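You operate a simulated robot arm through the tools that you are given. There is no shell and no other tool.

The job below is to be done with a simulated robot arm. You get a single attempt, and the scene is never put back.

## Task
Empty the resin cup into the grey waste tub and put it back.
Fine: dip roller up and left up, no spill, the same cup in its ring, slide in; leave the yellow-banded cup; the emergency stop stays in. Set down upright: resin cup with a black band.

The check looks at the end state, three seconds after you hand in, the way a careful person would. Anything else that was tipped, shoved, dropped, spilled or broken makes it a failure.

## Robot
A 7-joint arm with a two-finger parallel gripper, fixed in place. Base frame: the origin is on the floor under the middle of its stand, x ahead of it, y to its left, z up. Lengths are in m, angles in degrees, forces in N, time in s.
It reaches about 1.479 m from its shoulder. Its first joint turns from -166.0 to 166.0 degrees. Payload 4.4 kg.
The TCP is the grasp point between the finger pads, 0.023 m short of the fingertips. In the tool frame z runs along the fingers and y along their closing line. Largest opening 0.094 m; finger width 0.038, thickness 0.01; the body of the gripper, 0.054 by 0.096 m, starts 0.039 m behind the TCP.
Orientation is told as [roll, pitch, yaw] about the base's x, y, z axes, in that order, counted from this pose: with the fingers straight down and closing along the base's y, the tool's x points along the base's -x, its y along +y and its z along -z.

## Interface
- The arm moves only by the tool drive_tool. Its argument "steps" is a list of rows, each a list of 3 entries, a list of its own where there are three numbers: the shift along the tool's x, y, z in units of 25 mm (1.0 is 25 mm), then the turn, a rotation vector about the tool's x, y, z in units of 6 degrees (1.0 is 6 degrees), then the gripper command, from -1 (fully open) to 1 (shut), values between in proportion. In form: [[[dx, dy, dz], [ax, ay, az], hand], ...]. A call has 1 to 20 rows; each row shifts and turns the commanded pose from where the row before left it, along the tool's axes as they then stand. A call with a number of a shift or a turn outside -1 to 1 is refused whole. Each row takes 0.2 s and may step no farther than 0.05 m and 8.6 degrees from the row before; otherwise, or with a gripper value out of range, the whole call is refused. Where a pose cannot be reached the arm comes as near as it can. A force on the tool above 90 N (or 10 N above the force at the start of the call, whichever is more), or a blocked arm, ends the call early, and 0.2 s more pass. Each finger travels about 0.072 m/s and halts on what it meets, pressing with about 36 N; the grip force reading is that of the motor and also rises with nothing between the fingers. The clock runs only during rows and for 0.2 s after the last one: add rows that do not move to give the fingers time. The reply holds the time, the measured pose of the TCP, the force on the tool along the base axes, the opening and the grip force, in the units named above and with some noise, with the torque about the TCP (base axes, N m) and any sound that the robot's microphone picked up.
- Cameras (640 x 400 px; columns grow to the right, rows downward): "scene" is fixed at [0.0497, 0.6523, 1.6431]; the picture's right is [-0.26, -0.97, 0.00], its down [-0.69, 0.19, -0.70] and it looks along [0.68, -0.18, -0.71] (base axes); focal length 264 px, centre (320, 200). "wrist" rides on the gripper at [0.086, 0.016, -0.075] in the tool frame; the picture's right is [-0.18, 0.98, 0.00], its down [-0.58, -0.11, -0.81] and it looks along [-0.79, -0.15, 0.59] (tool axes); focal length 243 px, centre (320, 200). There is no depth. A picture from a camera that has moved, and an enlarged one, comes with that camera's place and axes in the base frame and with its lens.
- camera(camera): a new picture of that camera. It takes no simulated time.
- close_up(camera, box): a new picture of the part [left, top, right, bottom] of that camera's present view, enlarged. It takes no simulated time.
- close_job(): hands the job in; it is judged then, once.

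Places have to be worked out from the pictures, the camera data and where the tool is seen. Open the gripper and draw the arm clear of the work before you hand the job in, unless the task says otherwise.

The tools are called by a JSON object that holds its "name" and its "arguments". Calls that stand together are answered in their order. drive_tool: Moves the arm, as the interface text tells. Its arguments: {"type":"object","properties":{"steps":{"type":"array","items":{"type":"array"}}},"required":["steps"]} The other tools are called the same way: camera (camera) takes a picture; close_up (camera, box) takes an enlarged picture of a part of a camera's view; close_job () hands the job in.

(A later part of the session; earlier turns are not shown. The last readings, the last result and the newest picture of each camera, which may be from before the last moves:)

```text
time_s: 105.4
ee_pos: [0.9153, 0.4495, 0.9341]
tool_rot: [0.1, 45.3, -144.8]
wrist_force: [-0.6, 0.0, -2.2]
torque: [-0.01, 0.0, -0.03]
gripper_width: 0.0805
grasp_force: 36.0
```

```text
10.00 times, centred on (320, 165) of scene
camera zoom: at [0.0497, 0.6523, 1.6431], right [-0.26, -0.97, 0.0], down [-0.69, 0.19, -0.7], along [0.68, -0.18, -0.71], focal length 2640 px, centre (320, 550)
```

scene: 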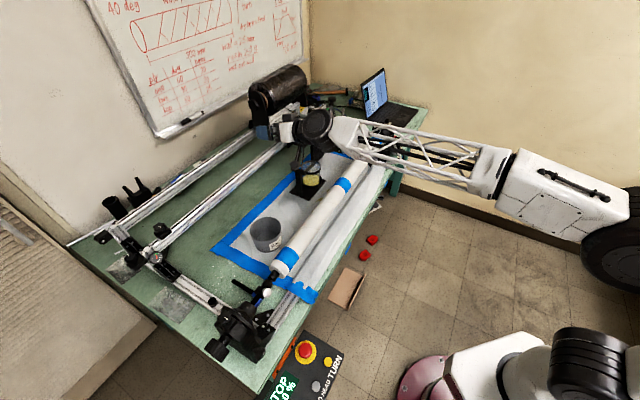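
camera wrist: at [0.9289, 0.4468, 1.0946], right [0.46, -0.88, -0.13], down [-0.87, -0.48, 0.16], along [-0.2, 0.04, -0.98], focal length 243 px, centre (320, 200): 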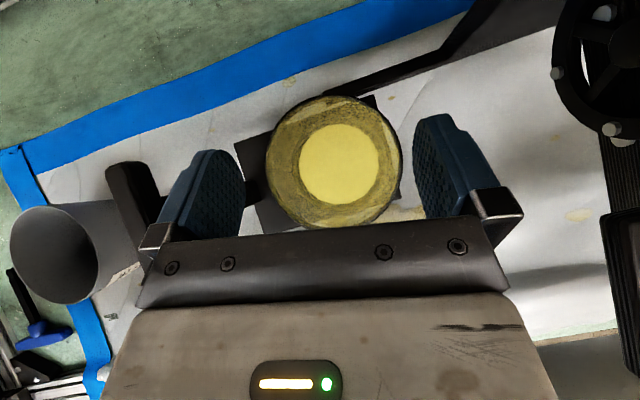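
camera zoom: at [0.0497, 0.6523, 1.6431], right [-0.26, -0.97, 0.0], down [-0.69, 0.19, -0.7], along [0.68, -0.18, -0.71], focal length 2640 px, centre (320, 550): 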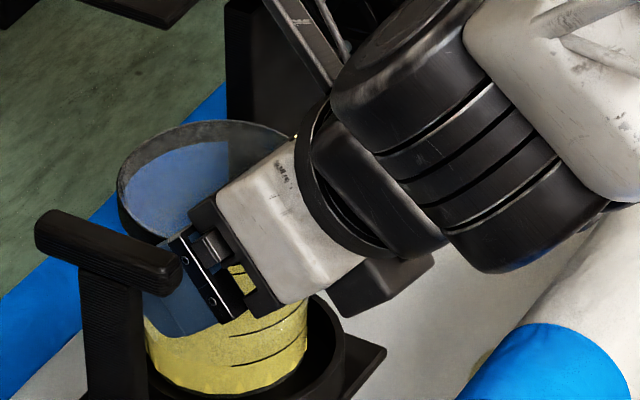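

The cup is held firmly and level, with about 2.2 N of weight. I lift straight up to z≈1.10 so its base clears the handle crossbar.

{"name": "drive_tool", "arguments": {"steps": [[[0.2, 0, -0.2], [0, 0, 0], 1], [[0.3, 0, -0.3], [0, 0, 0], 1], [[0.35, 0, -0.35], [0, 0, 0], 1], [[0.35, 0, -0.35], [0, 0, 0], 1], [[0.35, 0, -0.35], [0, 0, 0], 1], [[0.35, 0, -0.35], [0, 0, 0], 1], [[0.35, 0, -0.35], [0, 0, 0], 1], [[0.35, 0, -0.35], [0, 0, 0], 1], [[0.35, 0, -0.35], [0, 0, 0], 1], [[0.35, 0, -0.35], [0, 0, 0], 1], [[0.35, 0, -0.35], [0, 0, 0], 1], [[0.35, 0, -0.35], [0, 0, 0], 1], [[0.35, 0, -0.35], [0, 0, 0], 1], [[0.3, 0, -0.3], [0, 0, 0], 1], [[0.2, 0, -0.2], [0, 0, 0], 1], [[0, 0, 0], [0, 0, 0], 1]]}}

{"name": "camera", "arguments": {"camera": "scene"}}

{"name": "camera", "arguments": {"camera": "wrist"}}

```text
time_s: 108.8
ee_pos: [0.9142, 0.4507, 1.106]
tool_rot: [0.1, 45.2, -144.9]
wrist_force: [0.2, 1.3, -0.7]
torque: [-0.02, 0.03, -0.02]
gripper_width: 0.0806
grasp_force: 35.7
```

```text
taken
```

scene: 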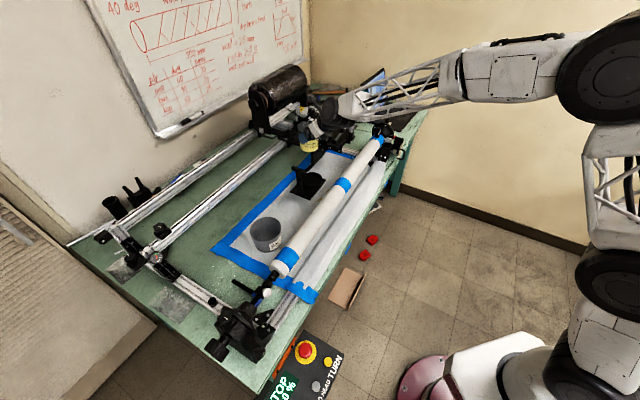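

```text
taken
camera wrist: at [0.931, 0.443, 1.2208], right [0.46, -0.88, -0.13], down [-0.86, -0.48, 0.16], along [-0.2, 0.04, -0.98], focal length 243 px, centre (320, 200)
```

wrist: 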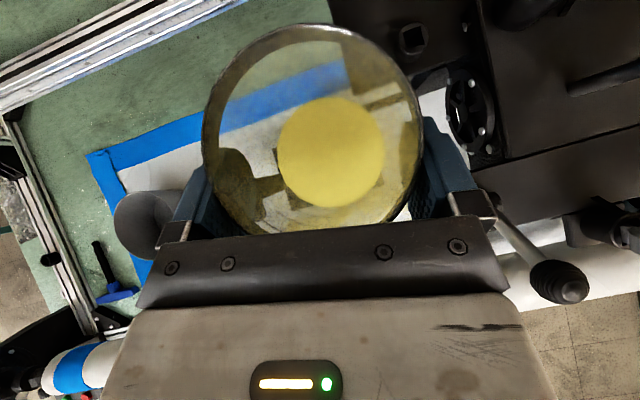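

The cup is up and level with the resin steady. I zoom on the held cup and the now-empty ring for the later return.

{"name": "close_up", "arguments": {"camera": "scene", "box": [285, 115, 345, 155]}}

{"name": "close_up", "arguments": {"camera": "scene", "box": [285, 155, 345, 205]}}

```text
10.00 times, centred on (315, 135) of scene
camera zoom: at [0.0497, 0.6523, 1.6431], right [-0.26, -0.97, 0.0], down [-0.69, 0.19, -0.7], along [0.68, -0.18, -0.71], focal length 2640 px, centre (370, 850)
```

zoom: 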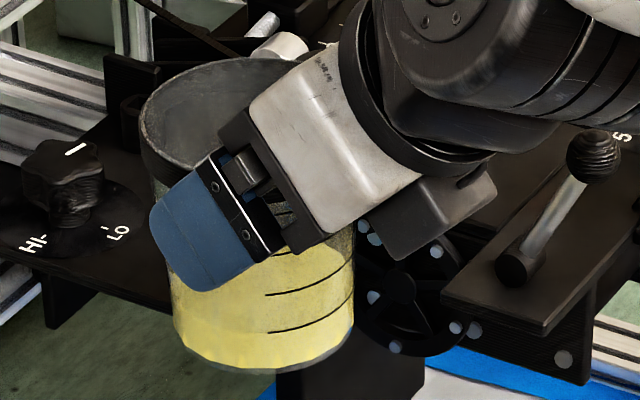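

```text
8.00 times, centred on (315, 180) of scene
camera zoom: at [0.0497, 0.6523, 1.6431], right [-0.26, -0.97, 0.0], down [-0.69, 0.19, -0.7], along [0.68, -0.18, -0.71], focal length 2112 px, centre (360, 360)
```

zoom: 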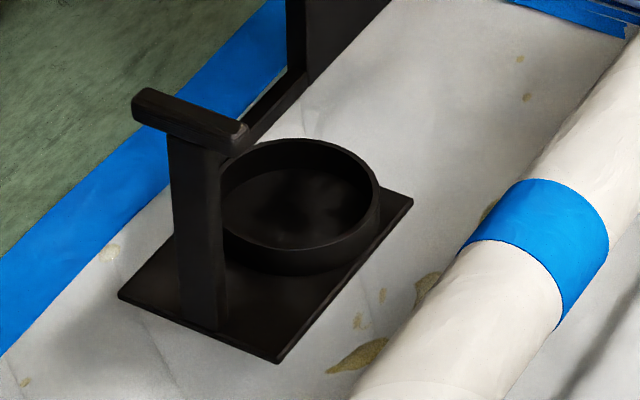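

The cup hangs level and the empty ring shows plenty of play (about 82 mm inside). I now carry the cup slowly along the bench over the crossbar toward the tub, keeping z≈1.106.

{"name": "drive_tool", "arguments": {"steps": [[[-0.01, -0.3, -0.01], [0, 0, 0], 1], [[-0.02, -0.5, -0.02], [0, 0, 0], 1], [[-0.03, -0.75, -0.03], [0, 0, 0], 1], [[-0.03, -0.8, -0.03], [0, 0, 0], 1], [[-0.03, -0.8, -0.03], [0, 0, 0], 1], [[-0.03, -0.8, -0.03], [0, 0, 0], 1], [[-0.03, -0.8, -0.03], [0, 0, 0], 1], [[-0.03, -0.8, -0.03], [0, 0, 0], 1], [[-0.03, -0.8, -0.03], [0, 0, 0], 1], [[-0.03, -0.8, -0.03], [0, 0, 0], 1], [[-0.03, -0.8, -0.03], [0, 0, 0], 1], [[-0.03, -0.8, -0.03], [0, 0, 0], 1], [[-0.03, -0.8, -0.03], [0, 0, 0], 1], [[-0.03, -0.8, -0.03], [0, 0, 0], 1], [[-0.02, -0.7, -0.02], [0, 0, 0], 1], [[-0.02, -0.5, -0.02], [0, 0, 0], 1], [[-0.01, -0.3, -0.01], [0, 0, 0], 1], [[0, 0, 0], [0, 0, 0], 1]]}}

{"name": "camera", "arguments": {"camera": "scene"}}

{"name": "camera", "arguments": {"camera": "wrist"}}

```text
time_s: 112.6
ee_pos: [0.8287, 0.5553, 1.1007]
tool_rot: [-0.5, 45.4, -144.7]
wrist_force: [1.1, -0.3, -1.3]
torque: [-0.05, 0.04, -0.02]
gripper_width: 0.0806
grasp_force: 36.0
out of reach, approached as far as the arm can: row 8, 9, 10, 11, 12, 13, 14, 15, 16, 17
```

```text
taken
```

scene: 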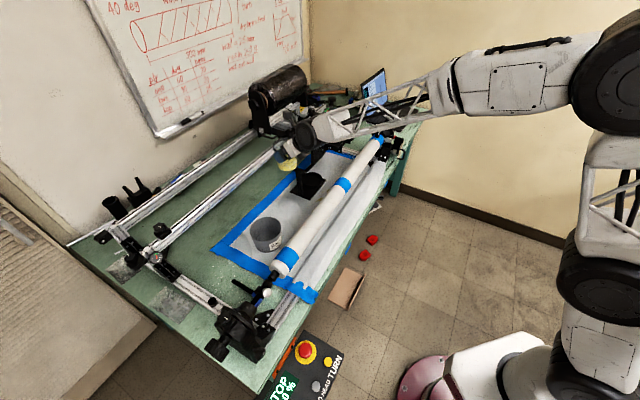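

```text
taken
camera wrist: at [0.845, 0.5464, 1.2151], right [0.47, -0.87, -0.14], down [-0.86, -0.49, 0.16], along [-0.2, 0.05, -0.98], focal length 243 px, centre (320, 200)
```

wrist: 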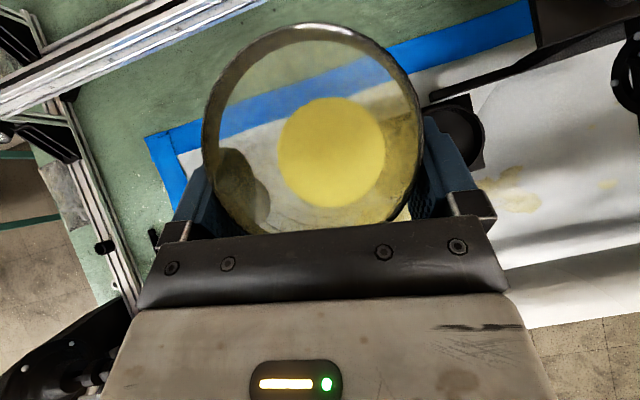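

The wrist roll limit stopped the carry partway at (0.829, 0.555), with the cup still level. I need to learn whether the command ran ahead, so I test one small 10 mm reverse step and compare.

{"name": "drive_tool", "arguments": {"steps": [[[0, 0.4, 0], [0, 0, 0], 1], [[0, 0, 0], [0, 0, 0], 1]]}}

```text
time_s: 113.2
ee_pos: [0.8349, 0.5454, 1.1002]
tool_rot: [-0.3, 45.2, -144.8]
wrist_force: [0.3, -0.3, -0.9]
torque: [-0.01, -0.03, 0.0]
gripper_width: 0.0807
grasp_force: 36.5
```

The command follows the reached pose, so there is no hidden jump. I rotate the hand 30° about the vertical to yaw -115° to move away from the limit.

{"name": "drive_tool", "arguments": {"steps": [[[0, 0, 0], [0.2, 0, -0.2], 1], [[0, 0, 0], [0.3535, 0, -0.3535], 1], [[0, 0, 0], [0.3535, 0, -0.3535], 1], [[0, 0, 0], [0.3535, 0, -0.3535], 1], [[0, 0, 0], [0.3535, 0, -0.3535], 1], [[0, 0, 0], [0.3535, 0, -0.3535], 1], [[0, 0, 0], [0.3535, 0, -0.3535], 1], [[0, 0, 0], [0.3535, 0, -0.3535], 1], [[0, 0, 0], [0.3535, 0, -0.3535], 1], [[0, 0, 0], [0.3535, 0, -0.3535], 1], [[0, 0, 0], [0.15, 0, -0.15], 1], [[0, 0, 0], [0, 0, 0], 1]]}}

{"name": "camera", "arguments": {"camera": "wrist"}}

```text
time_s: 115.8
ee_pos: [0.8338, 0.5462, 1.1002]
tool_rot: [0.1, 45.2, -114.8]
wrist_force: [0.5, -0.1, -2.1]
torque: [-0.02, -0.01, 0.0]
gripper_width: 0.0806
grasp_force: 36.1
```

```text
taken
camera wrist: at [0.8513, 0.548, 1.2149], right [0.84, -0.53, -0.13], down [-0.51, -0.84, 0.16], along [-0.19, -0.06, -0.98], focal length 243 px, centre (320, 200)
```

wrist: 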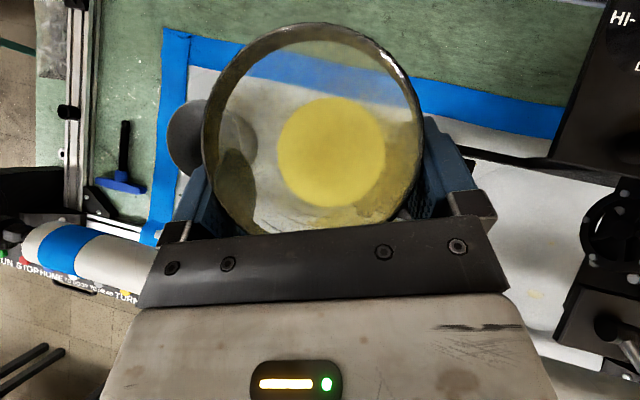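

Clear of the limit and level. I continue to the pour start position over the tub's far side, still at z≈1.10.

{"name": "drive_tool", "arguments": {"steps": [[[0.101, -0.25, 0.101], [0, 0, 0], 1], [[0.162, -0.4, 0.162], [0, 0, 0], 1], [[0.222, -0.55, 0.222], [0, 0, 0], 1], [[0.243, -0.6, 0.243], [0, 0, 0], 1], [[0.243, -0.6, 0.243], [0, 0, 0], 1], [[0.243, -0.6, 0.243], [0, 0, 0], 1], [[0.243, -0.6, 0.243], [0, 0, 0], 1], [[0.243, -0.6, 0.243], [0, 0, 0], 1], [[0.243, -0.6, 0.243], [0, 0, 0], 1], [[0.222, -0.55, 0.222], [0, 0, 0], 1], [[0.202, -0.5, 0.202], [0, 0, 0], 1], [[0.133, -0.33, 0.133], [0, 0, 0], 1], [[0, 0, 0], [0, 0, 0], 1]]}}

{"name": "camera", "arguments": {"camera": "wrist"}}

{"name": "camera", "arguments": {"camera": "scene"}}

```text
time_s: 118.6
ee_pos: [0.7314, 0.6926, 1.1001]
tool_rot: [0.2, 45.2, -114.9]
wrist_force: [-0.2, -0.4, -1.1]
torque: [-0.02, 0.03, 0.0]
gripper_width: 0.0805
grasp_force: 36.3
```

```text
taken
camera wrist: at [0.7493, 0.6939, 1.2145], right [0.84, -0.53, -0.13], down [-0.51, -0.84, 0.16], along [-0.19, -0.06, -0.98], focal length 243 px, centre (320, 200)
```

wrist: 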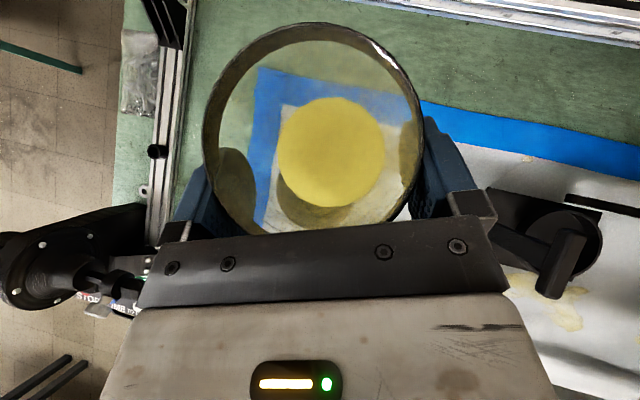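

```text
taken
```

scene: 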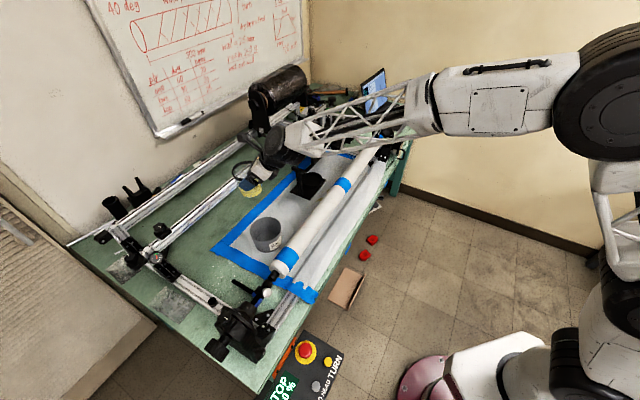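

The cup is beside the tub at the planned spot, with the tub under its pouring side. I shift a few mm and lower to z≈1.02 with the cup still upright, before tipping.

{"name": "drive_tool", "arguments": {"steps": [[[-0.3, 0.05, 0.27], [0, 0, 0], 1], [[-0.474, 0.078, 0.431], [0, 0, 0], 1], [[-0.474, 0.078, 0.431], [0, 0, 0], 1], [[-0.474, 0.078, 0.431], [0, 0, 0], 1], [[-0.4, 0.066, 0.36], [0, 0, 0], 1], [[-0.25, 0.04, 0.23], [0, 0, 0], 1], [[0, 0, 0], [0, 0, 0], 1]]}}

{"name": "camera", "arguments": {"camera": "scene"}}

{"name": "close_up", "arguments": {"camera": "scene", "box": [210, 130, 370, 260]}}

```text
time_s: 120.2
ee_pos: [0.7378, 0.6835, 1.0197]
tool_rot: [0.0, 45.1, -114.8]
wrist_force: [0.1, -0.3, -1.0]
torque: [-0.03, 0.01, 0.01]
gripper_width: 0.0805
grasp_force: 36.0
```

```text
taken
```

scene: 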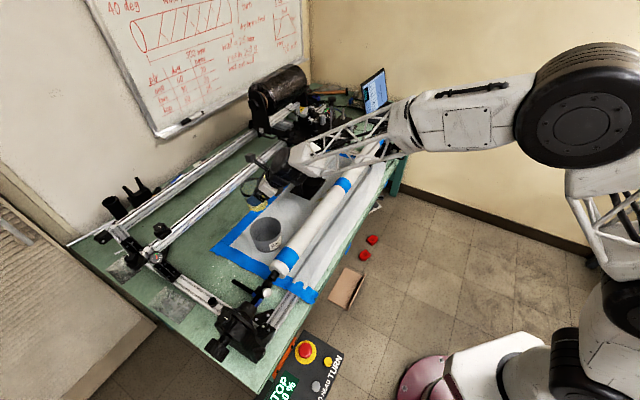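

```text
3.08 times, centred on (290, 195) of scene
camera zoom: at [0.0497, 0.6523, 1.6431], right [-0.26, -0.97, 0.0], down [-0.69, 0.19, -0.7], along [0.68, -0.18, -0.71], focal length 812 px, centre (412, 215)
```

zoom: 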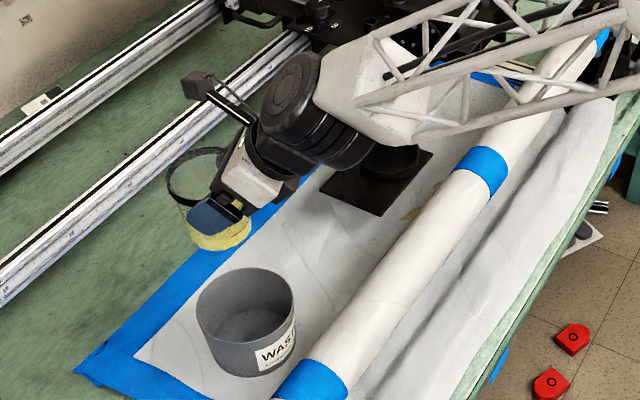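

Clearances look fine: wrist and forearm pass above the mandrel, cup upright beside the tub. I start the combined pitch-and-roll to about 45° of tilt, below the spill angle.

{"name": "drive_tool", "arguments": {"steps": [[[0, 0, 0], [-0.0068, 0.1561, -0.831], 1], [[0, 0, 0], [-0.0204, 0.1549, -0.831], 1], [[0, 0, 0], [-0.0338, 0.1525, -0.831], 1], [[0, 0, 0], [-0.047, 0.149, -0.831], 1], [[0, 0, 0], [-0.0595, 0.1445, -0.831], 1], [[0, 0, 0], [-0.0719, 0.1387, -0.831], 1], [[0, 0, 0], [-0.0837, 0.1319, -0.831], 1], [[0, 0, 0], [-0.0949, 0.1241, -0.831], 1], [[0, 0, 0], [-0.2081, 0.2331, -0.6167], 1], [[0, 0, 0], [-0.2227, 0.2192, -0.6167], 1], [[0, 0, 0], [0, 0, 0], 1]]}}

{"name": "camera", "arguments": {"camera": "scene"}}

{"name": "close_up", "arguments": {"camera": "scene", "box": [210, 130, 370, 260]}}

{"name": "camera", "arguments": {"camera": "wrist"}}

```text
time_s: 122.6
ee_pos: [0.7379, 0.6844, 1.0223]
tool_rot: [48.1, 34.3, -51.8]
wrist_force: [-0.2, 0.6, -0.9]
torque: [-0.04, -0.01, -0.02]
gripper_width: 0.0805
grasp_force: 35.3
```

```text
taken
```

scene: 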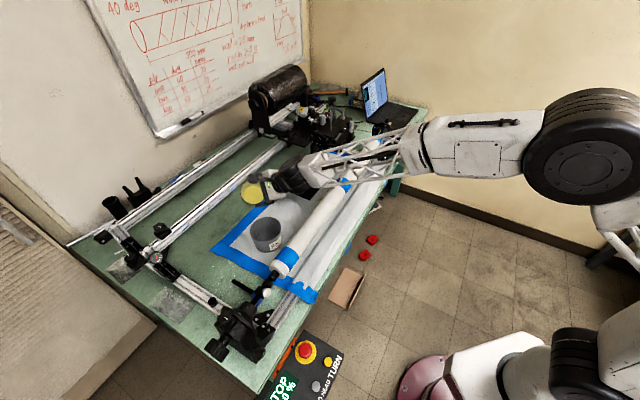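

```text
3.08 times, centred on (290, 195) of scene
camera zoom: at [0.0497, 0.6523, 1.6431], right [-0.26, -0.97, 0.0], down [-0.69, 0.19, -0.7], along [0.68, -0.18, -0.71], focal length 812 px, centre (412, 215)
```

zoom: 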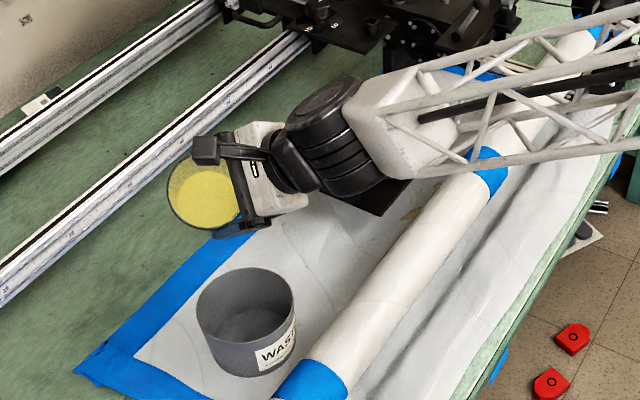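

```text
taken
camera wrist: at [0.6797, 0.687, 1.121], right [0.87, -0.04, 0.5], down [-0.07, -1.0, 0.05], along [0.5, -0.08, -0.86], focal length 243 px, centre (320, 200)
```

wrist: 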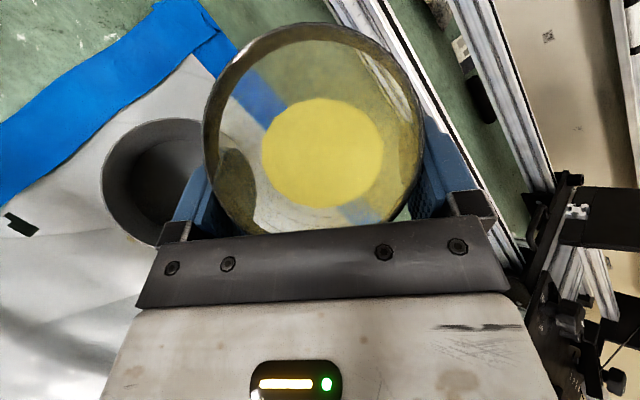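

Tilt is about 37°, the grip is rigid, and gravity now points toward the tub side of the rim. I continue slowly to about 57°, where flow should begin.

{"name": "drive_tool", "arguments": {"steps": [[[0, 0, 0], [-0.2364, 0.2044, -0.6167], 1], [[0, 0, 0], [-0.2491, 0.1887, -0.6167], 1], [[0, 0, 0], [-0.2068, 0.1405, -0.36], 1], [[0, 0, 0], [-0.2118, 0.1328, -0.36], 1], [[0, 0, 0], [0, 0, 0], 1]]}}

{"name": "close_up", "arguments": {"camera": "scene", "box": [230, 160, 330, 260]}}

{"name": "camera", "arguments": {"camera": "wrist"}}

```text
time_s: 123.8
ee_pos: [0.7375, 0.6839, 1.0198]
tool_rot: [59.5, 27.2, -40.0]
wrist_force: [-0.8, 1.0, -0.5]
torque: [-0.02, 0.03, 0.03]
gripper_width: 0.0808
grasp_force: 35.7
```

```text
4.00 times, centred on (280, 210) of scene
camera zoom: at [0.0497, 0.6523, 1.6431], right [-0.26, -0.97, 0.0], down [-0.69, 0.19, -0.7], along [0.68, -0.18, -0.71], focal length 1056 px, centre (480, 160)
```

zoom: 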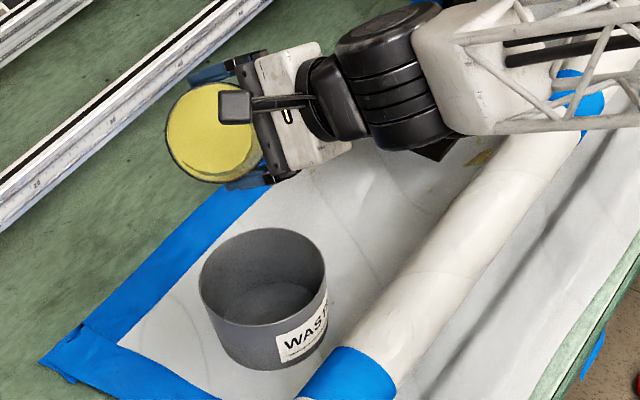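

```text
taken
camera wrist: at [0.6611, 0.6763, 1.1067], right [0.74, 0.03, 0.67], down [0.02, -1.0, 0.01], along [0.67, 0.01, -0.74], focal length 243 px, centre (320, 200)
```

wrist: 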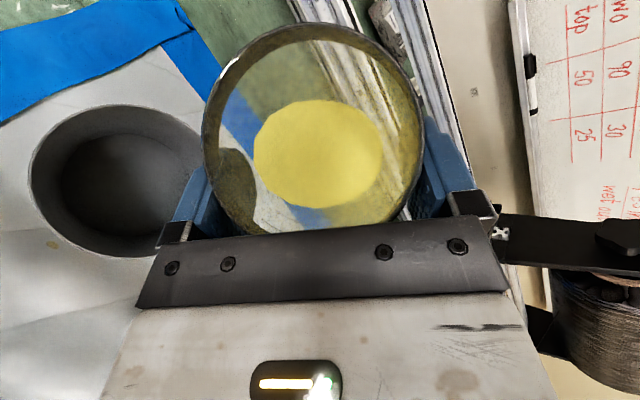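

At about 50° nothing has poured yet, and the computed lip point lies over the tub's centre. I continue to about 57° and pause to watch the flow.

{"name": "drive_tool", "arguments": {"steps": [[[0, 0, 0], [-0.2167, 0.1246, -0.36], 1], [[0, 0, 0], [-0.2213, 0.1162, -0.36], 1], [[0, 0, 0], [-0.2255, 0.108, -0.36], 1], [[0, 0, 0], [0, 0, 0], 1], [[0, 0, 0], [0, 0, 0], 1]]}}

{"name": "close_up", "arguments": {"camera": "scene", "box": [230, 160, 330, 260]}}

{"name": "camera", "arguments": {"camera": "wrist"}}

```text
time_s: 125.0
ee_pos: [0.7385, 0.685, 1.0201]
tool_rot: [65.8, 22.4, -34.7]
wrist_force: [0.3, 0.2, -0.9]
torque: [-0.05, 0.02, 0.02]
gripper_width: 0.0804
grasp_force: 36.0
```

```text
4.00 times, centred on (280, 210) of scene
camera zoom: at [0.0497, 0.6523, 1.6431], right [-0.26, -0.97, 0.0], down [-0.69, 0.19, -0.7], along [0.68, -0.18, -0.71], focal length 1056 px, centre (480, 160)
```

zoom: 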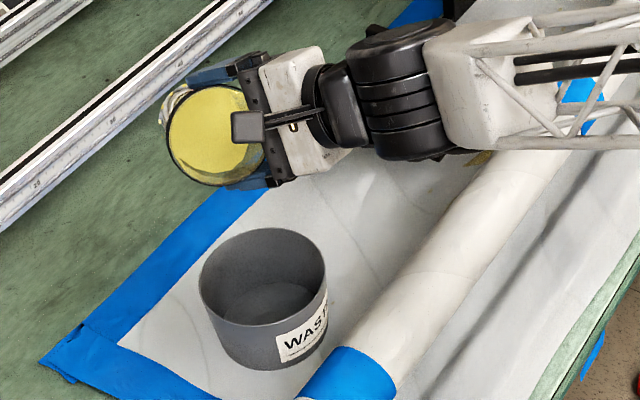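

```text
taken
camera wrist: at [0.6517, 0.6709, 1.0962], right [0.65, 0.04, 0.76], down [0.07, -1.0, -0.01], along [0.76, 0.06, -0.65], focal length 243 px, centre (320, 200)
```

wrist: 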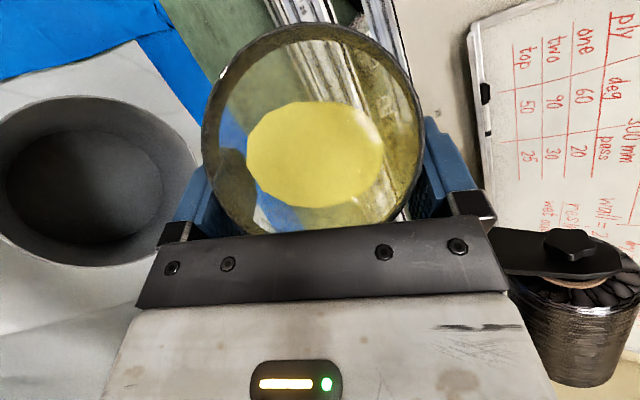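

Still no flow at 57°, so the fill is lower than I assumed. I go on slowly to about 68° and pause.

{"name": "drive_tool", "arguments": {"steps": [[[0.025, -0.013, -0.009], [-0.1907, 0.0839, -0.25], 1], [[0.025, -0.013, -0.009], [-0.1928, 0.0789, -0.25], 1], [[0.025, -0.013, -0.009], [-0.1948, 0.0738, -0.25], 1], [[0.025, -0.013, -0.009], [-0.1967, 0.0687, -0.25], 1], [[0.025, -0.013, -0.009], [-0.1984, 0.0635, -0.25], 1], [[0.025, -0.013, -0.009], [-0.2, 0.0583, -0.25], 1], [[0, 0, 0], [0, 0, 0], 1], [[0, 0, 0], [0, 0, 0], 1]]}}

{"name": "close_up", "arguments": {"camera": "scene", "box": [230, 160, 330, 260]}}

{"name": "camera", "arguments": {"camera": "wrist"}}

```text
time_s: 126.8
ee_pos: [0.7344, 0.6864, 1.0206]
tool_rot: [74.6, 14.9, -28.9]
wrist_force: [-0.1, -0.2, 0.0]
torque: [-0.02, 0.05, -0.01]
gripper_width: 0.0805
grasp_force: 35.9
```

```text
4.00 times, centred on (280, 210) of scene
camera zoom: at [0.0497, 0.6523, 1.6431], right [-0.26, -0.97, 0.0], down [-0.69, 0.19, -0.7], along [0.68, -0.18, -0.71], focal length 1056 px, centre (480, 160)
```

zoom: 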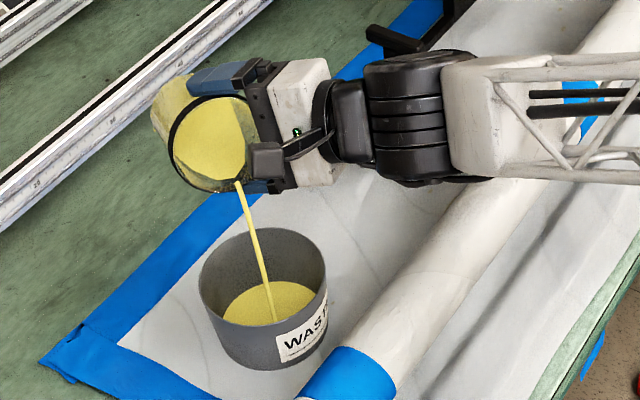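

```text
taken
camera wrist: at [0.6359, 0.6636, 1.0773], right [0.49, 0.02, 0.87], down [0.13, -0.99, -0.04], along [0.86, 0.13, -0.49], focal length 243 px, centre (320, 200)
```

wrist: 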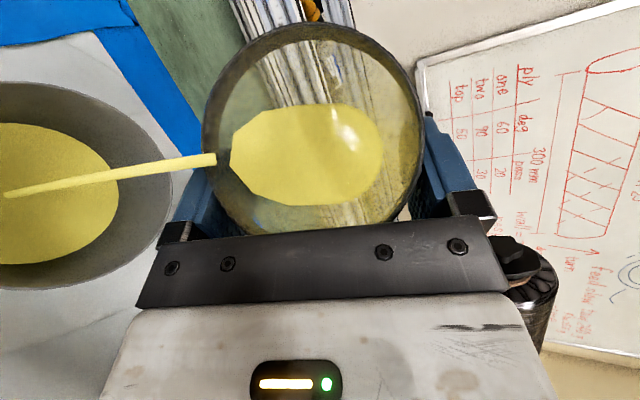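

Resin is streaming from the lip right into the middle of the tub. I hold this pose for 2 s and watch.

{"name": "drive_tool", "arguments": {"steps": [[[0, 0, 0], [0, 0, 0], 1], [[0, 0, 0], [0, 0, 0], 1], [[0, 0, 0], [0, 0, 0], 1], [[0, 0, 0], [0, 0, 0], 1], [[0, 0, 0], [0, 0, 0], 1], [[0, 0, 0], [0, 0, 0], 1], [[0, 0, 0], [0, 0, 0], 1], [[0, 0, 0], [0, 0, 0], 1], [[0, 0, 0], [0, 0, 0], 1], [[0, 0, 0], [0, 0, 0], 1]]}}

{"name": "close_up", "arguments": {"camera": "scene", "box": [230, 160, 330, 260]}}

{"name": "camera", "arguments": {"camera": "wrist"}}

```text
time_s: 129.0
ee_pos: [0.734, 0.6864, 1.0202]
tool_rot: [74.6, 14.9, -29.0]
wrist_force: [-0.2, 0.2, -0.9]
torque: [-0.04, 0.05, 0.01]
gripper_width: 0.0804
grasp_force: 36.3
```

```text
4.00 times, centred on (280, 210) of scene
camera zoom: at [0.0497, 0.6523, 1.6431], right [-0.26, -0.97, 0.0], down [-0.69, 0.19, -0.7], along [0.68, -0.18, -0.71], focal length 1056 px, centre (480, 160)
```

zoom: 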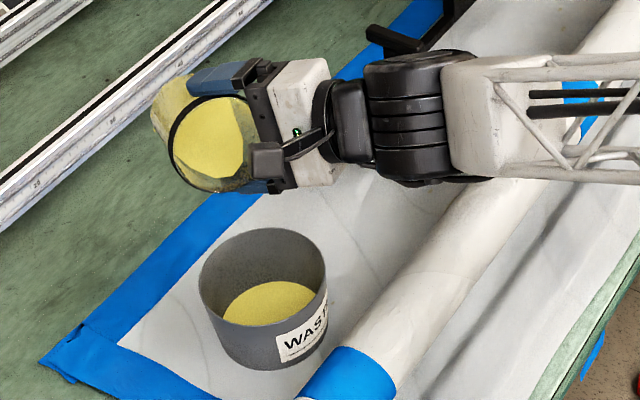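

```text
taken
camera wrist: at [0.6359, 0.6636, 1.0773], right [0.49, 0.02, 0.87], down [0.13, -0.99, -0.04], along [0.86, 0.13, -0.49], focal length 243 px, centre (320, 200)
```

wrist: 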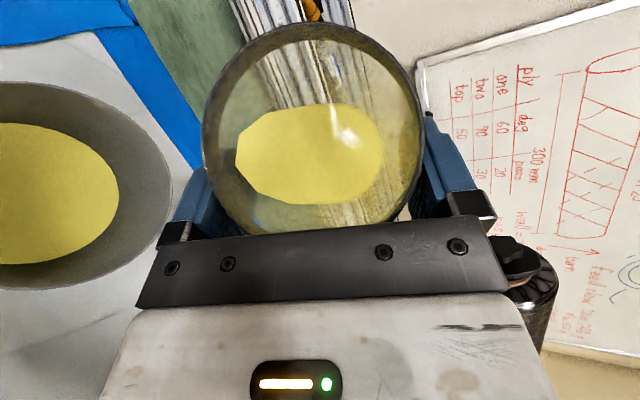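

The flow stopped once level; resin is in the tub, none outside. I tip further in the same smooth way to about 81°.

{"name": "drive_tool", "arguments": {"steps": [[[0.039, 0.02, -0.032], [-0.0808, 0.0204, -0.43], 1], [[0.039, 0.02, -0.032], [-0.0816, 0.0168, -0.43], 1], [[0.039, 0.02, -0.032], [-0.0823, 0.0132, -0.43], 1], [[0, 0, 0], [0, 0, 0], 1], [[0, 0, 0], [0, 0, 0], 1]]}}

{"name": "close_up", "arguments": {"camera": "scene", "box": [230, 160, 330, 260]}}

{"name": "camera", "arguments": {"camera": "wrist"}}

```text
time_s: 130.2
ee_pos: [0.7313, 0.6849, 1.0227]
tool_rot: [76.5, 7.3, -26.6]
wrist_force: [0.5, -0.1, -0.7]
torque: [-0.03, 0.04, -0.01]
gripper_width: 0.0804
grasp_force: 36.1
```

```text
4.00 times, centred on (280, 210) of scene
camera zoom: at [0.0497, 0.6523, 1.6431], right [-0.26, -0.97, 0.0], down [-0.69, 0.19, -0.7], along [0.68, -0.18, -0.71], focal length 1056 px, centre (480, 160)
```

zoom: 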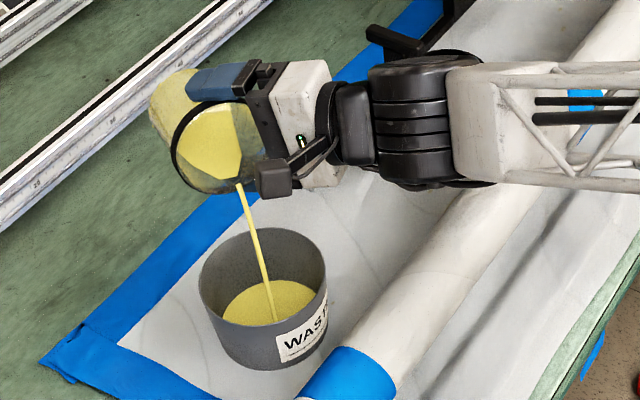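

```text
taken
camera wrist: at [0.6269, 0.6608, 1.0679], right [0.38, 0.07, 0.92], down [0.16, -0.99, 0.01], along [0.91, 0.15, -0.38], focal length 243 px, centre (320, 200)
```

wrist: 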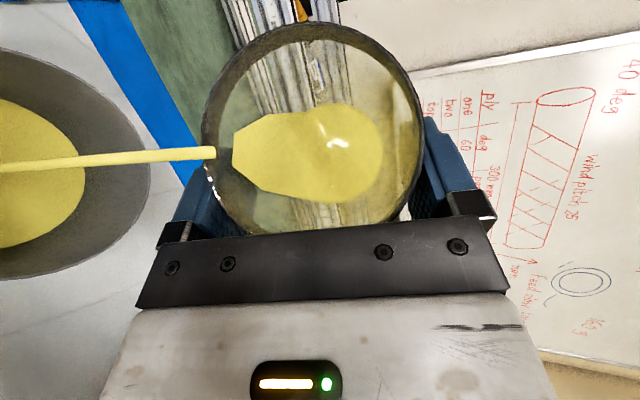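

The stream lands in the pool but drifts toward the near wall as it leaves the lip with some speed. I shift the cup 9 mm upstream for margin and then tip on gradually.

{"name": "drive_tool", "arguments": {"steps": [[[-0.135, 0.042, 0.094], [0, 0, 0], 1], [[-0.135, 0.042, 0.094], [0, 0, 0], 1], [[0, 0, 0], [0, 0, 0], 1], [[0, 0, 0], [0, 0, 0], 1], [[0, 0, 0], [-0.0828, 0.0094, -0.43], 1], [[0, 0, 0], [-0.0831, 0.0057, -0.43], 1], [[0, 0, 0], [-0.0833, 0.0019, -0.43], 1], [[0, 0, 0], [0, 0, 0], 1]]}}

{"name": "close_up", "arguments": {"camera": "scene", "box": [230, 160, 330, 260]}}

{"name": "camera", "arguments": {"camera": "wrist"}}

```text
time_s: 132.0
ee_pos: [0.7398, 0.6847, 1.0237]
tool_rot: [78.1, 0.0, -24.8]
wrist_force: [-0.2, -0.3, -0.6]
torque: [-0.01, 0.0, -0.03]
gripper_width: 0.0805
grasp_force: 35.9
```

```text
4.00 times, centred on (280, 210) of scene
camera zoom: at [0.0497, 0.6523, 1.6431], right [-0.26, -0.97, 0.0], down [-0.69, 0.19, -0.7], along [0.68, -0.18, -0.71], focal length 1056 px, centre (480, 160)
```

zoom: 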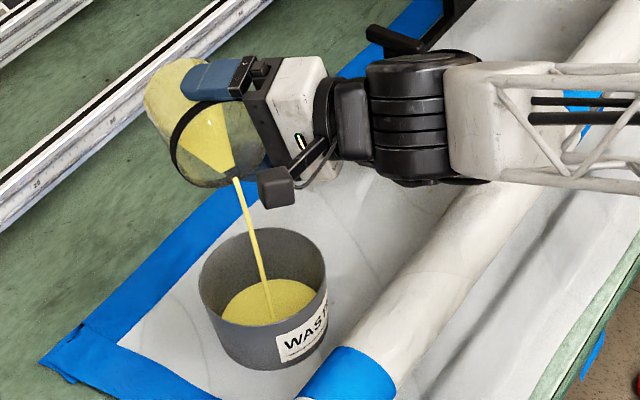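

```text
taken
camera wrist: at [0.6316, 0.6606, 1.0553], right [0.25, 0.11, 0.96], down [0.19, -0.98, 0.06], along [0.95, 0.16, -0.27], focal length 243 px, centre (320, 200)
```

wrist: 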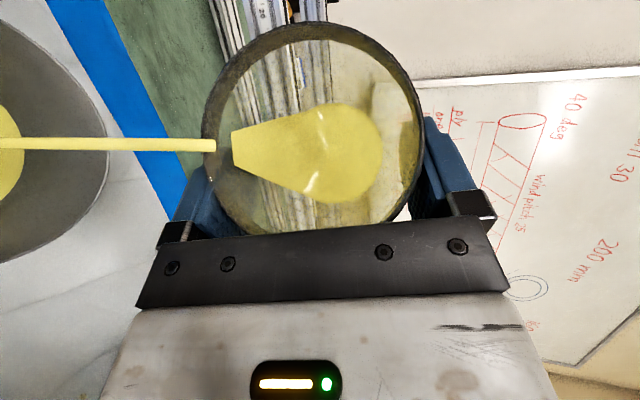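

The stream lands centrally. I let it drain, then continue rolling past 90° while rising a little.

{"name": "drive_tool", "arguments": {"steps": [[[0, 0, 0], [0, 0, 0], 1], [[0, 0, 0], [0, 0, 0], 1], [[0, 0, 0], [0, 0, 0], 1], [[0, 0, 0], [0, 0, 0], 1], [[0, 0, 0], [0, 0, 0], 1], [[0.045, 0.052, -0.04], [-0.055, -0.003, -0.4167], 1], [[0.045, 0.052, -0.04], [-0.055, -0.004, -0.4167], 1], [[0.045, 0.052, -0.04], [-0.055, -0.006, -0.4167], 1], [[0, 0, 0], [0, 0, 0], 1], [[0, 0, 0], [0, 0, 0], 1], [[0, 0, 0], [0, 0, 0], 1]]}}

{"name": "close_up", "arguments": {"camera": "scene", "box": [230, 160, 330, 260]}}

{"name": "camera", "arguments": {"camera": "wrist"}}

```text
time_s: 134.4
ee_pos: [0.7356, 0.6856, 1.0281]
tool_rot: [79.0, -7.4, -23.4]
wrist_force: [0.3, 0.8, -0.1]
torque: [-0.02, 0.01, 0.03]
gripper_width: 0.0803
grasp_force: 36.1
```

```text
4.00 times, centred on (280, 210) of scene
camera zoom: at [0.0497, 0.6523, 1.6431], right [-0.26, -0.97, 0.0], down [-0.69, 0.19, -0.7], along [0.68, -0.18, -0.71], focal length 1056 px, centre (480, 160)
```

zoom: 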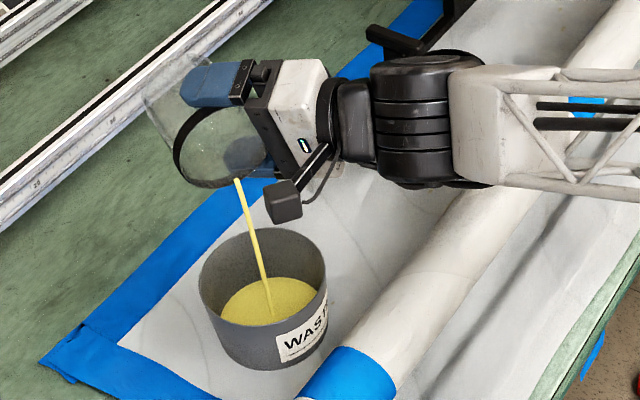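

```text
taken
camera wrist: at [0.625, 0.6576, 1.0469], right [0.13, 0.15, 0.98], down [0.2, -0.97, 0.12], along [0.97, 0.18, -0.15], focal length 243 px, centre (320, 200)
```

wrist: 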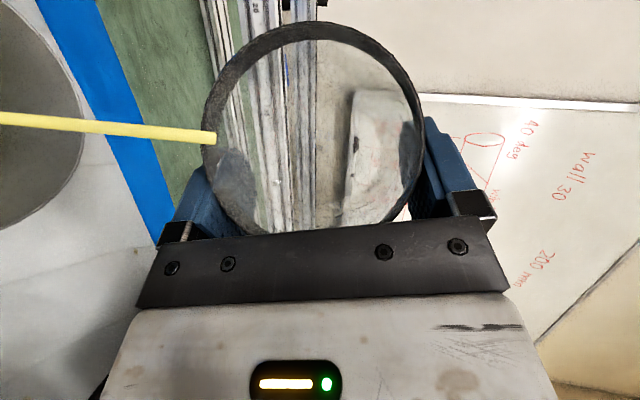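

The cup already looks empty with the last of the stream leaving. I tip further to about 95° and hold to drain.

{"name": "drive_tool", "arguments": {"steps": [[[0, 0, 0], [0, 0, 0], 1], [[0, 0, 0], [0, 0, 0], 1], [[0, 0, 0], [0, 0, 0], 1], [[0.045, 0.052, -0.04], [-0.055, -0.008, -0.4167], 1], [[0.045, 0.052, -0.04], [-0.055, -0.01, -0.4167], 1], [[0.045, 0.052, -0.04], [-0.054, -0.012, -0.4167], 1], [[0, 0, 0], [0, 0, 0], 1], [[0, 0, 0], [0, 0, 0], 1], [[0, 0, 0], [0, 0, 0], 1], [[0, 0, 0], [0, 0, 0], 1], [[0, 0, 0], [0, 0, 0], 1]]}}

{"name": "close_up", "arguments": {"camera": "scene", "box": [230, 160, 330, 260]}}

{"name": "camera", "arguments": {"camera": "wrist"}}

```text
time_s: 136.8
ee_pos: [0.7309, 0.6854, 1.0309]
tool_rot: [79.8, -14.8, -22.2]
wrist_force: [-0.3, -0.6, 0.3]
torque: [-0.01, 0.03, -0.02]
gripper_width: 0.0804
grasp_force: 35.9
```

```text
4.00 times, centred on (280, 210) of scene
camera zoom: at [0.0497, 0.6523, 1.6431], right [-0.26, -0.97, 0.0], down [-0.69, 0.19, -0.7], along [0.68, -0.18, -0.71], focal length 1056 px, centre (480, 160)
```

zoom: 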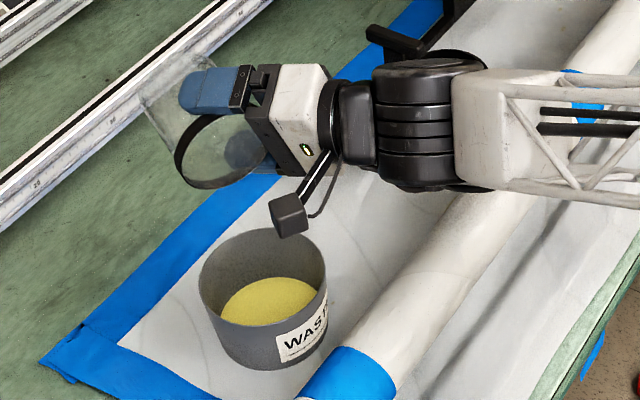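

```text
taken
camera wrist: at [0.6199, 0.6556, 1.0378], right [0.0, 0.19, 0.98], down [0.2, -0.96, 0.18], along [0.98, 0.2, -0.04], focal length 243 px, centre (320, 200)
```

wrist: 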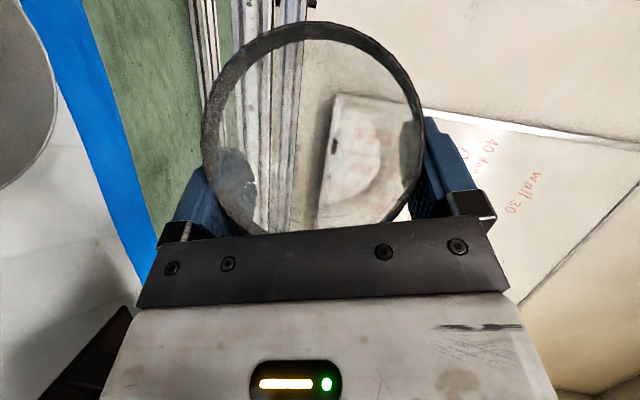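

The stream has ended and the cup is clear. To be thorough I tip it to about 105° for a moment, still over the tub.

{"name": "drive_tool", "arguments": {"steps": [[[0.02, 0.17, -0.084], [-0.064, -0.019, -0.5], 1], [[0.02, 0.17, -0.084], [-0.063, -0.022, -0.5], 1], [[0.02, 0.17, -0.084], [-0.062, -0.025, -0.5], 1], [[0.02, 0.17, -0.084], [-0.06, -0.028, -0.5], 1], [[0.02, 0.17, -0.084], [-0.058, -0.032, -0.5], 1], [[0, 0, 0], [0, 0, 0], 1], [[0, 0, 0], [0, 0, 0], 1], [[0, 0, 0], [0, 0, 0], 1], [[0, 0, 0], [0, 0, 0], 1], [[0, 0, 0], [0, 0, 0], 1], [[0, 0, 0], [0, 0, 0], 1], [[0, 0, 0], [0, 0, 0], 1], [[0, 0, 0], [0, 0, 0], 1]]}}

{"name": "close_up", "arguments": {"camera": "scene", "box": [230, 160, 330, 260]}}

{"name": "close_up", "arguments": {"camera": "wrist", "box": [180, 0, 450, 250]}}

```text
time_s: 139.6
ee_pos: [0.7196, 0.6833, 1.0509]
tool_rot: [80.8, -29.8, -20.3]
wrist_force: [-0.1, -0.7, -0.9]
torque: [0.0, 0.02, -0.01]
gripper_width: 0.0806
grasp_force: 36.2
```

```text
4.00 times, centred on (280, 210) of scene
camera zoom: at [0.0497, 0.6523, 1.6431], right [-0.26, -0.97, 0.0], down [-0.69, 0.19, -0.7], along [0.68, -0.18, -0.71], focal length 1056 px, centre (480, 160)
```

zoom: 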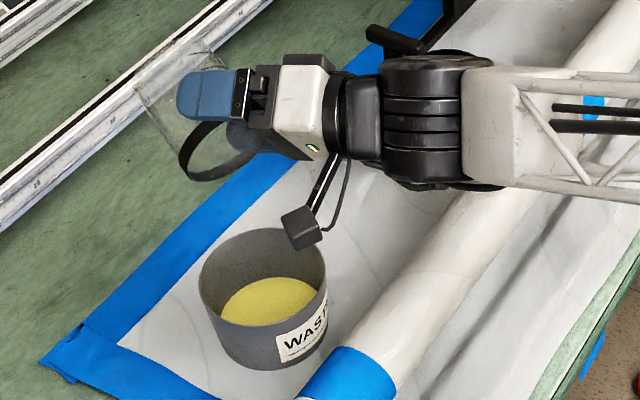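

```text
1.60 times, centred on (315, 125) of wrist
camera zoom: at [0.6112, 0.6481, 1.0329], right [-0.25, 0.26, 0.93], down [0.18, -0.93, 0.31], along [0.95, 0.25, 0.18], focal length 388 px, centre (328, 320)
```

zoom: 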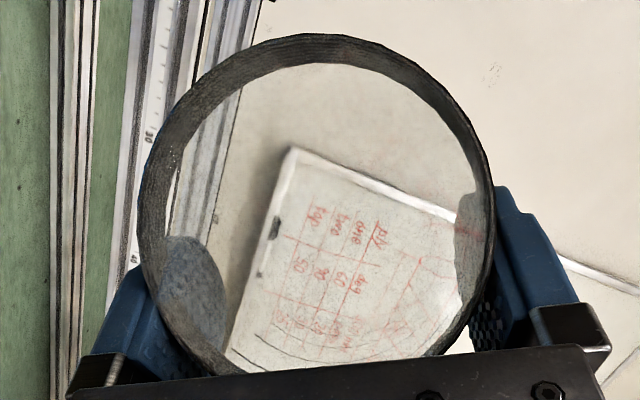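

The cup is completely empty and nothing is outside the tub. I reverse the tipping motion step by step, staying over the tub, to bring the cup upright again.

{"name": "drive_tool", "arguments": {"steps": [[[0, 0, 0], [0.058, 0.032, 0.5], 1], [[0, 0, 0], [0.06, 0.028, 0.5], 1], [[0, 0, 0], [0.062, 0.025, 0.5], 1], [[0, 0, 0], [0.063, 0.022, 0.5], 1], [[0, 0, 0], [0.064, 0.019, 0.5], 1], [[0, 0, 0], [0.054, 0.012, 0.4167], 1], [[0, 0, 0], [0.055, 0.01, 0.4167], 1], [[0, 0, 0], [0.055, 0.008, 0.4167], 1], [[0, 0, 0], [0.055, 0.006, 0.4167], 1], [[0, 0, 0], [0.055, 0.004, 0.4167], 1], [[0, 0, 0], [0.055, 0.003, 0.4167], 1], [[0, 0, 0], [0.0833, -0.0019, 0.43], 1], [[0, 0, 0], [0.0831, -0.0057, 0.43], 1], [[0, 0, 0], [0.0828, -0.0094, 0.43], 1], [[0, 0, 0], [0.0823, -0.0132, 0.43], 1], [[0, 0, 0], [0.0816, -0.0168, 0.43], 1], [[0, 0, 0], [0.0808, -0.0204, 0.43], 1]]}}

{"name": "drive_tool", "arguments": {"steps": [[[0, 0, 0], [0.2, -0.0583, 0.25], 1], [[0, 0, 0], [0.1984, -0.0635, 0.25], 1], [[0, 0, 0], [0.1967, -0.0687, 0.25], 1], [[0, 0, 0], [0.1948, -0.0738, 0.25], 1], [[0, 0, 0], [0.1928, -0.0789, 0.25], 1], [[0, 0, 0], [0.1907, -0.0839, 0.25], 1], [[0, 0, 0], [0.2255, -0.108, 0.36], 1], [[0, 0, 0], [0.2213, -0.1162, 0.36], 1], [[0, 0, 0], [0.2167, -0.1246, 0.36], 1], [[0, 0, 0], [0.2118, -0.1328, 0.36], 1], [[0, 0, 0], [0.2068, -0.1405, 0.36], 1], [[0, 0, 0], [0.2491, -0.1887, 0.6167], 1], [[0, 0, 0], [0.2364, -0.2044, 0.6167], 1], [[0, 0, 0], [0.2227, -0.2192, 0.6167], 1], [[0, 0, 0], [0.2081, -0.2331, 0.6167], 1]]}}

{"name": "drive_tool", "arguments": {"steps": [[[0, 0, 0], [0.0949, -0.1241, 0.831], 1], [[0, 0, 0], [0.0837, -0.1319, 0.831], 1], [[0, 0, 0], [0.0719, -0.1387, 0.831], 1], [[0, 0, 0], [0.0595, -0.1445, 0.831], 1], [[0, 0, 0], [0.047, -0.149, 0.831], 1], [[0, 0, 0], [0.0338, -0.1525, 0.831], 1], [[0, 0, 0], [0.0204, -0.1549, 0.831], 1], [[0, 0, 0], [0.0068, -0.1561, 0.831], 1], [[0, 0, 0], [0, 0, 0], 1]]}}

{"name": "camera", "arguments": {"camera": "wrist"}}

{"name": "camera", "arguments": {"camera": "scene"}}

```text
time_s: 143.2
ee_pos: [0.7193, 0.6831, 1.0518]
tool_rot: [74.6, 15.0, -28.8]
wrist_force: [-0.3, -0.1, 0.0]
torque: [0.01, 0.01, 0.01]
gripper_width: 0.0802
grasp_force: 36.0
```

```text
time_s: 146.4
ee_pos: [0.7189, 0.6828, 1.0513]
tool_rot: [40.0, 37.6, -60.9]
wrist_force: [0.1, 0.6, -0.1]
torque: [-0.02, 0.0, 0.02]
gripper_width: 0.0803
grasp_force: 35.9
```

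```text
time_s: 148.4
ee_pos: [0.7189, 0.6845, 1.0511]
tool_rot: [0.0, 45.1, -114.9]
wrist_force: [-0.2, 0.1, -0.6]
torque: [-0.01, -0.02, 0.0]
gripper_width: 0.0804
grasp_force: 36.2
```

```text
taken
camera wrist: at [0.7365, 0.6842, 1.1658], right [0.84, -0.53, -0.13], down [-0.51, -0.84, 0.16], along [-0.19, -0.06, -0.98], focal length 243 px, centre (320, 200)
```

wrist: 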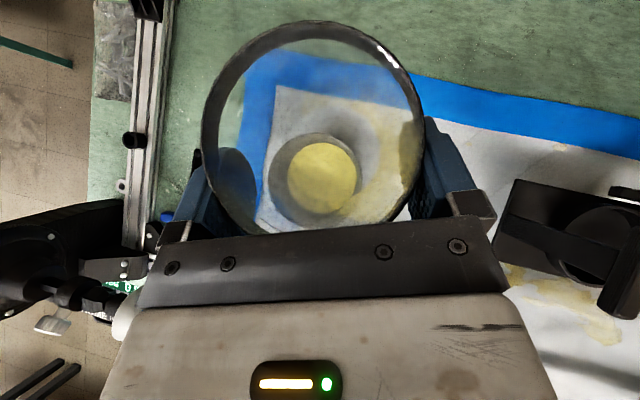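

```text
taken
```

scene: 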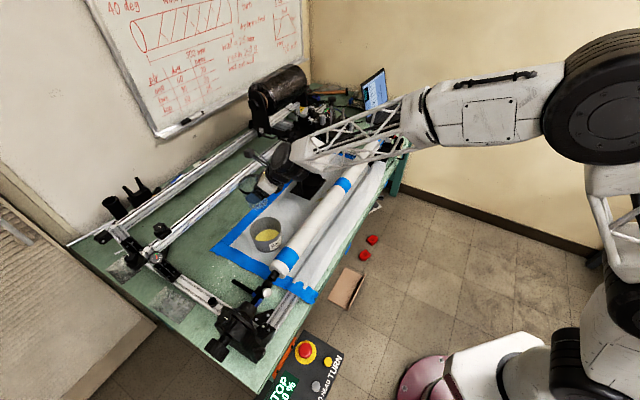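

The cup is upright, empty and firmly held. I raise it and carry it back along the same route to the yaw waypoint.

{"name": "drive_tool", "arguments": {"steps": [[[0.6, 0, -0.6], [0, 0, 0], 1], [[0.6, 0, -0.6], [0, 0, 0], 1], [[0.5, 0, -0.5], [0, 0, 0], 1], [[-0.219, 0.65, -0.219], [0, 0, 0], 1], [[-0.219, 0.65, -0.219], [0, 0, 0], 1], [[-0.219, 0.65, -0.219], [0, 0, 0], 1], [[-0.219, 0.65, -0.219], [0, 0, 0], 1], [[-0.219, 0.65, -0.219], [0, 0, 0], 1], [[-0.219, 0.65, -0.219], [0, 0, 0], 1], [[-0.219, 0.65, -0.219], [0, 0, 0], 1], [[-0.219, 0.65, -0.219], [0, 0, 0], 1], [[-0.219, 0.65, -0.219], [0, 0, 0], 1], [[-0.219, 0.65, -0.219], [0, 0, 0], 1], [[0, 0, 0], [0, 0, 0], 1]]}}

{"name": "drive_tool", "arguments": {"steps": [[[0, 0, 0], [-0.3535, 0, 0.3535], 1], [[0, 0, 0], [-0.3535, 0, 0.3535], 1], [[0, 0, 0], [-0.3535, 0, 0.3535], 1], [[0, 0, 0], [-0.3535, 0, 0.3535], 1], [[0, 0, 0], [-0.3535, 0, 0.3535], 1], [[0, 0, 0], [-0.3535, 0, 0.3535], 1], [[0, 0, 0], [-0.3535, 0, 0.3535], 1], [[0, 0, 0], [-0.3535, 0, 0.3535], 1], [[0, 0, 0], [-0.3535, 0, 0.3535], 1], [[0, 0, 0], [-0.3535, 0, 0.3535], 1], [[0, 0, 0], [0, 0, 0], 1]]}}

{"name": "camera", "arguments": {"camera": "wrist"}}

```text
time_s: 151.4
ee_pos: [0.8335, 0.5452, 1.113]
tool_rot: [0.0, 45.0, -114.8]
wrist_force: [-0.2, -0.4, -0.8]
torque: [-0.01, 0.0, 0.02]
gripper_width: 0.0802
grasp_force: 36.3
```

```text
time_s: 153.8
ee_pos: [0.8327, 0.5434, 1.1114]
tool_rot: [-0.2, 45.2, -144.8]
wrist_force: [0.1, -0.3, -0.5]
torque: [0.03, 0.01, -0.02]
gripper_width: 0.08
grasp_force: 35.9
```

```text
taken
camera wrist: at [0.849, 0.5356, 1.2256], right [0.46, -0.88, -0.13], down [-0.86, -0.48, 0.16], along [-0.2, 0.04, -0.98], focal length 243 px, centre (320, 200)
```

wrist: 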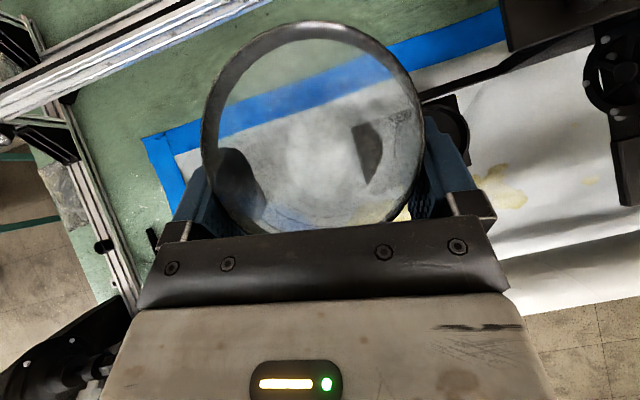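

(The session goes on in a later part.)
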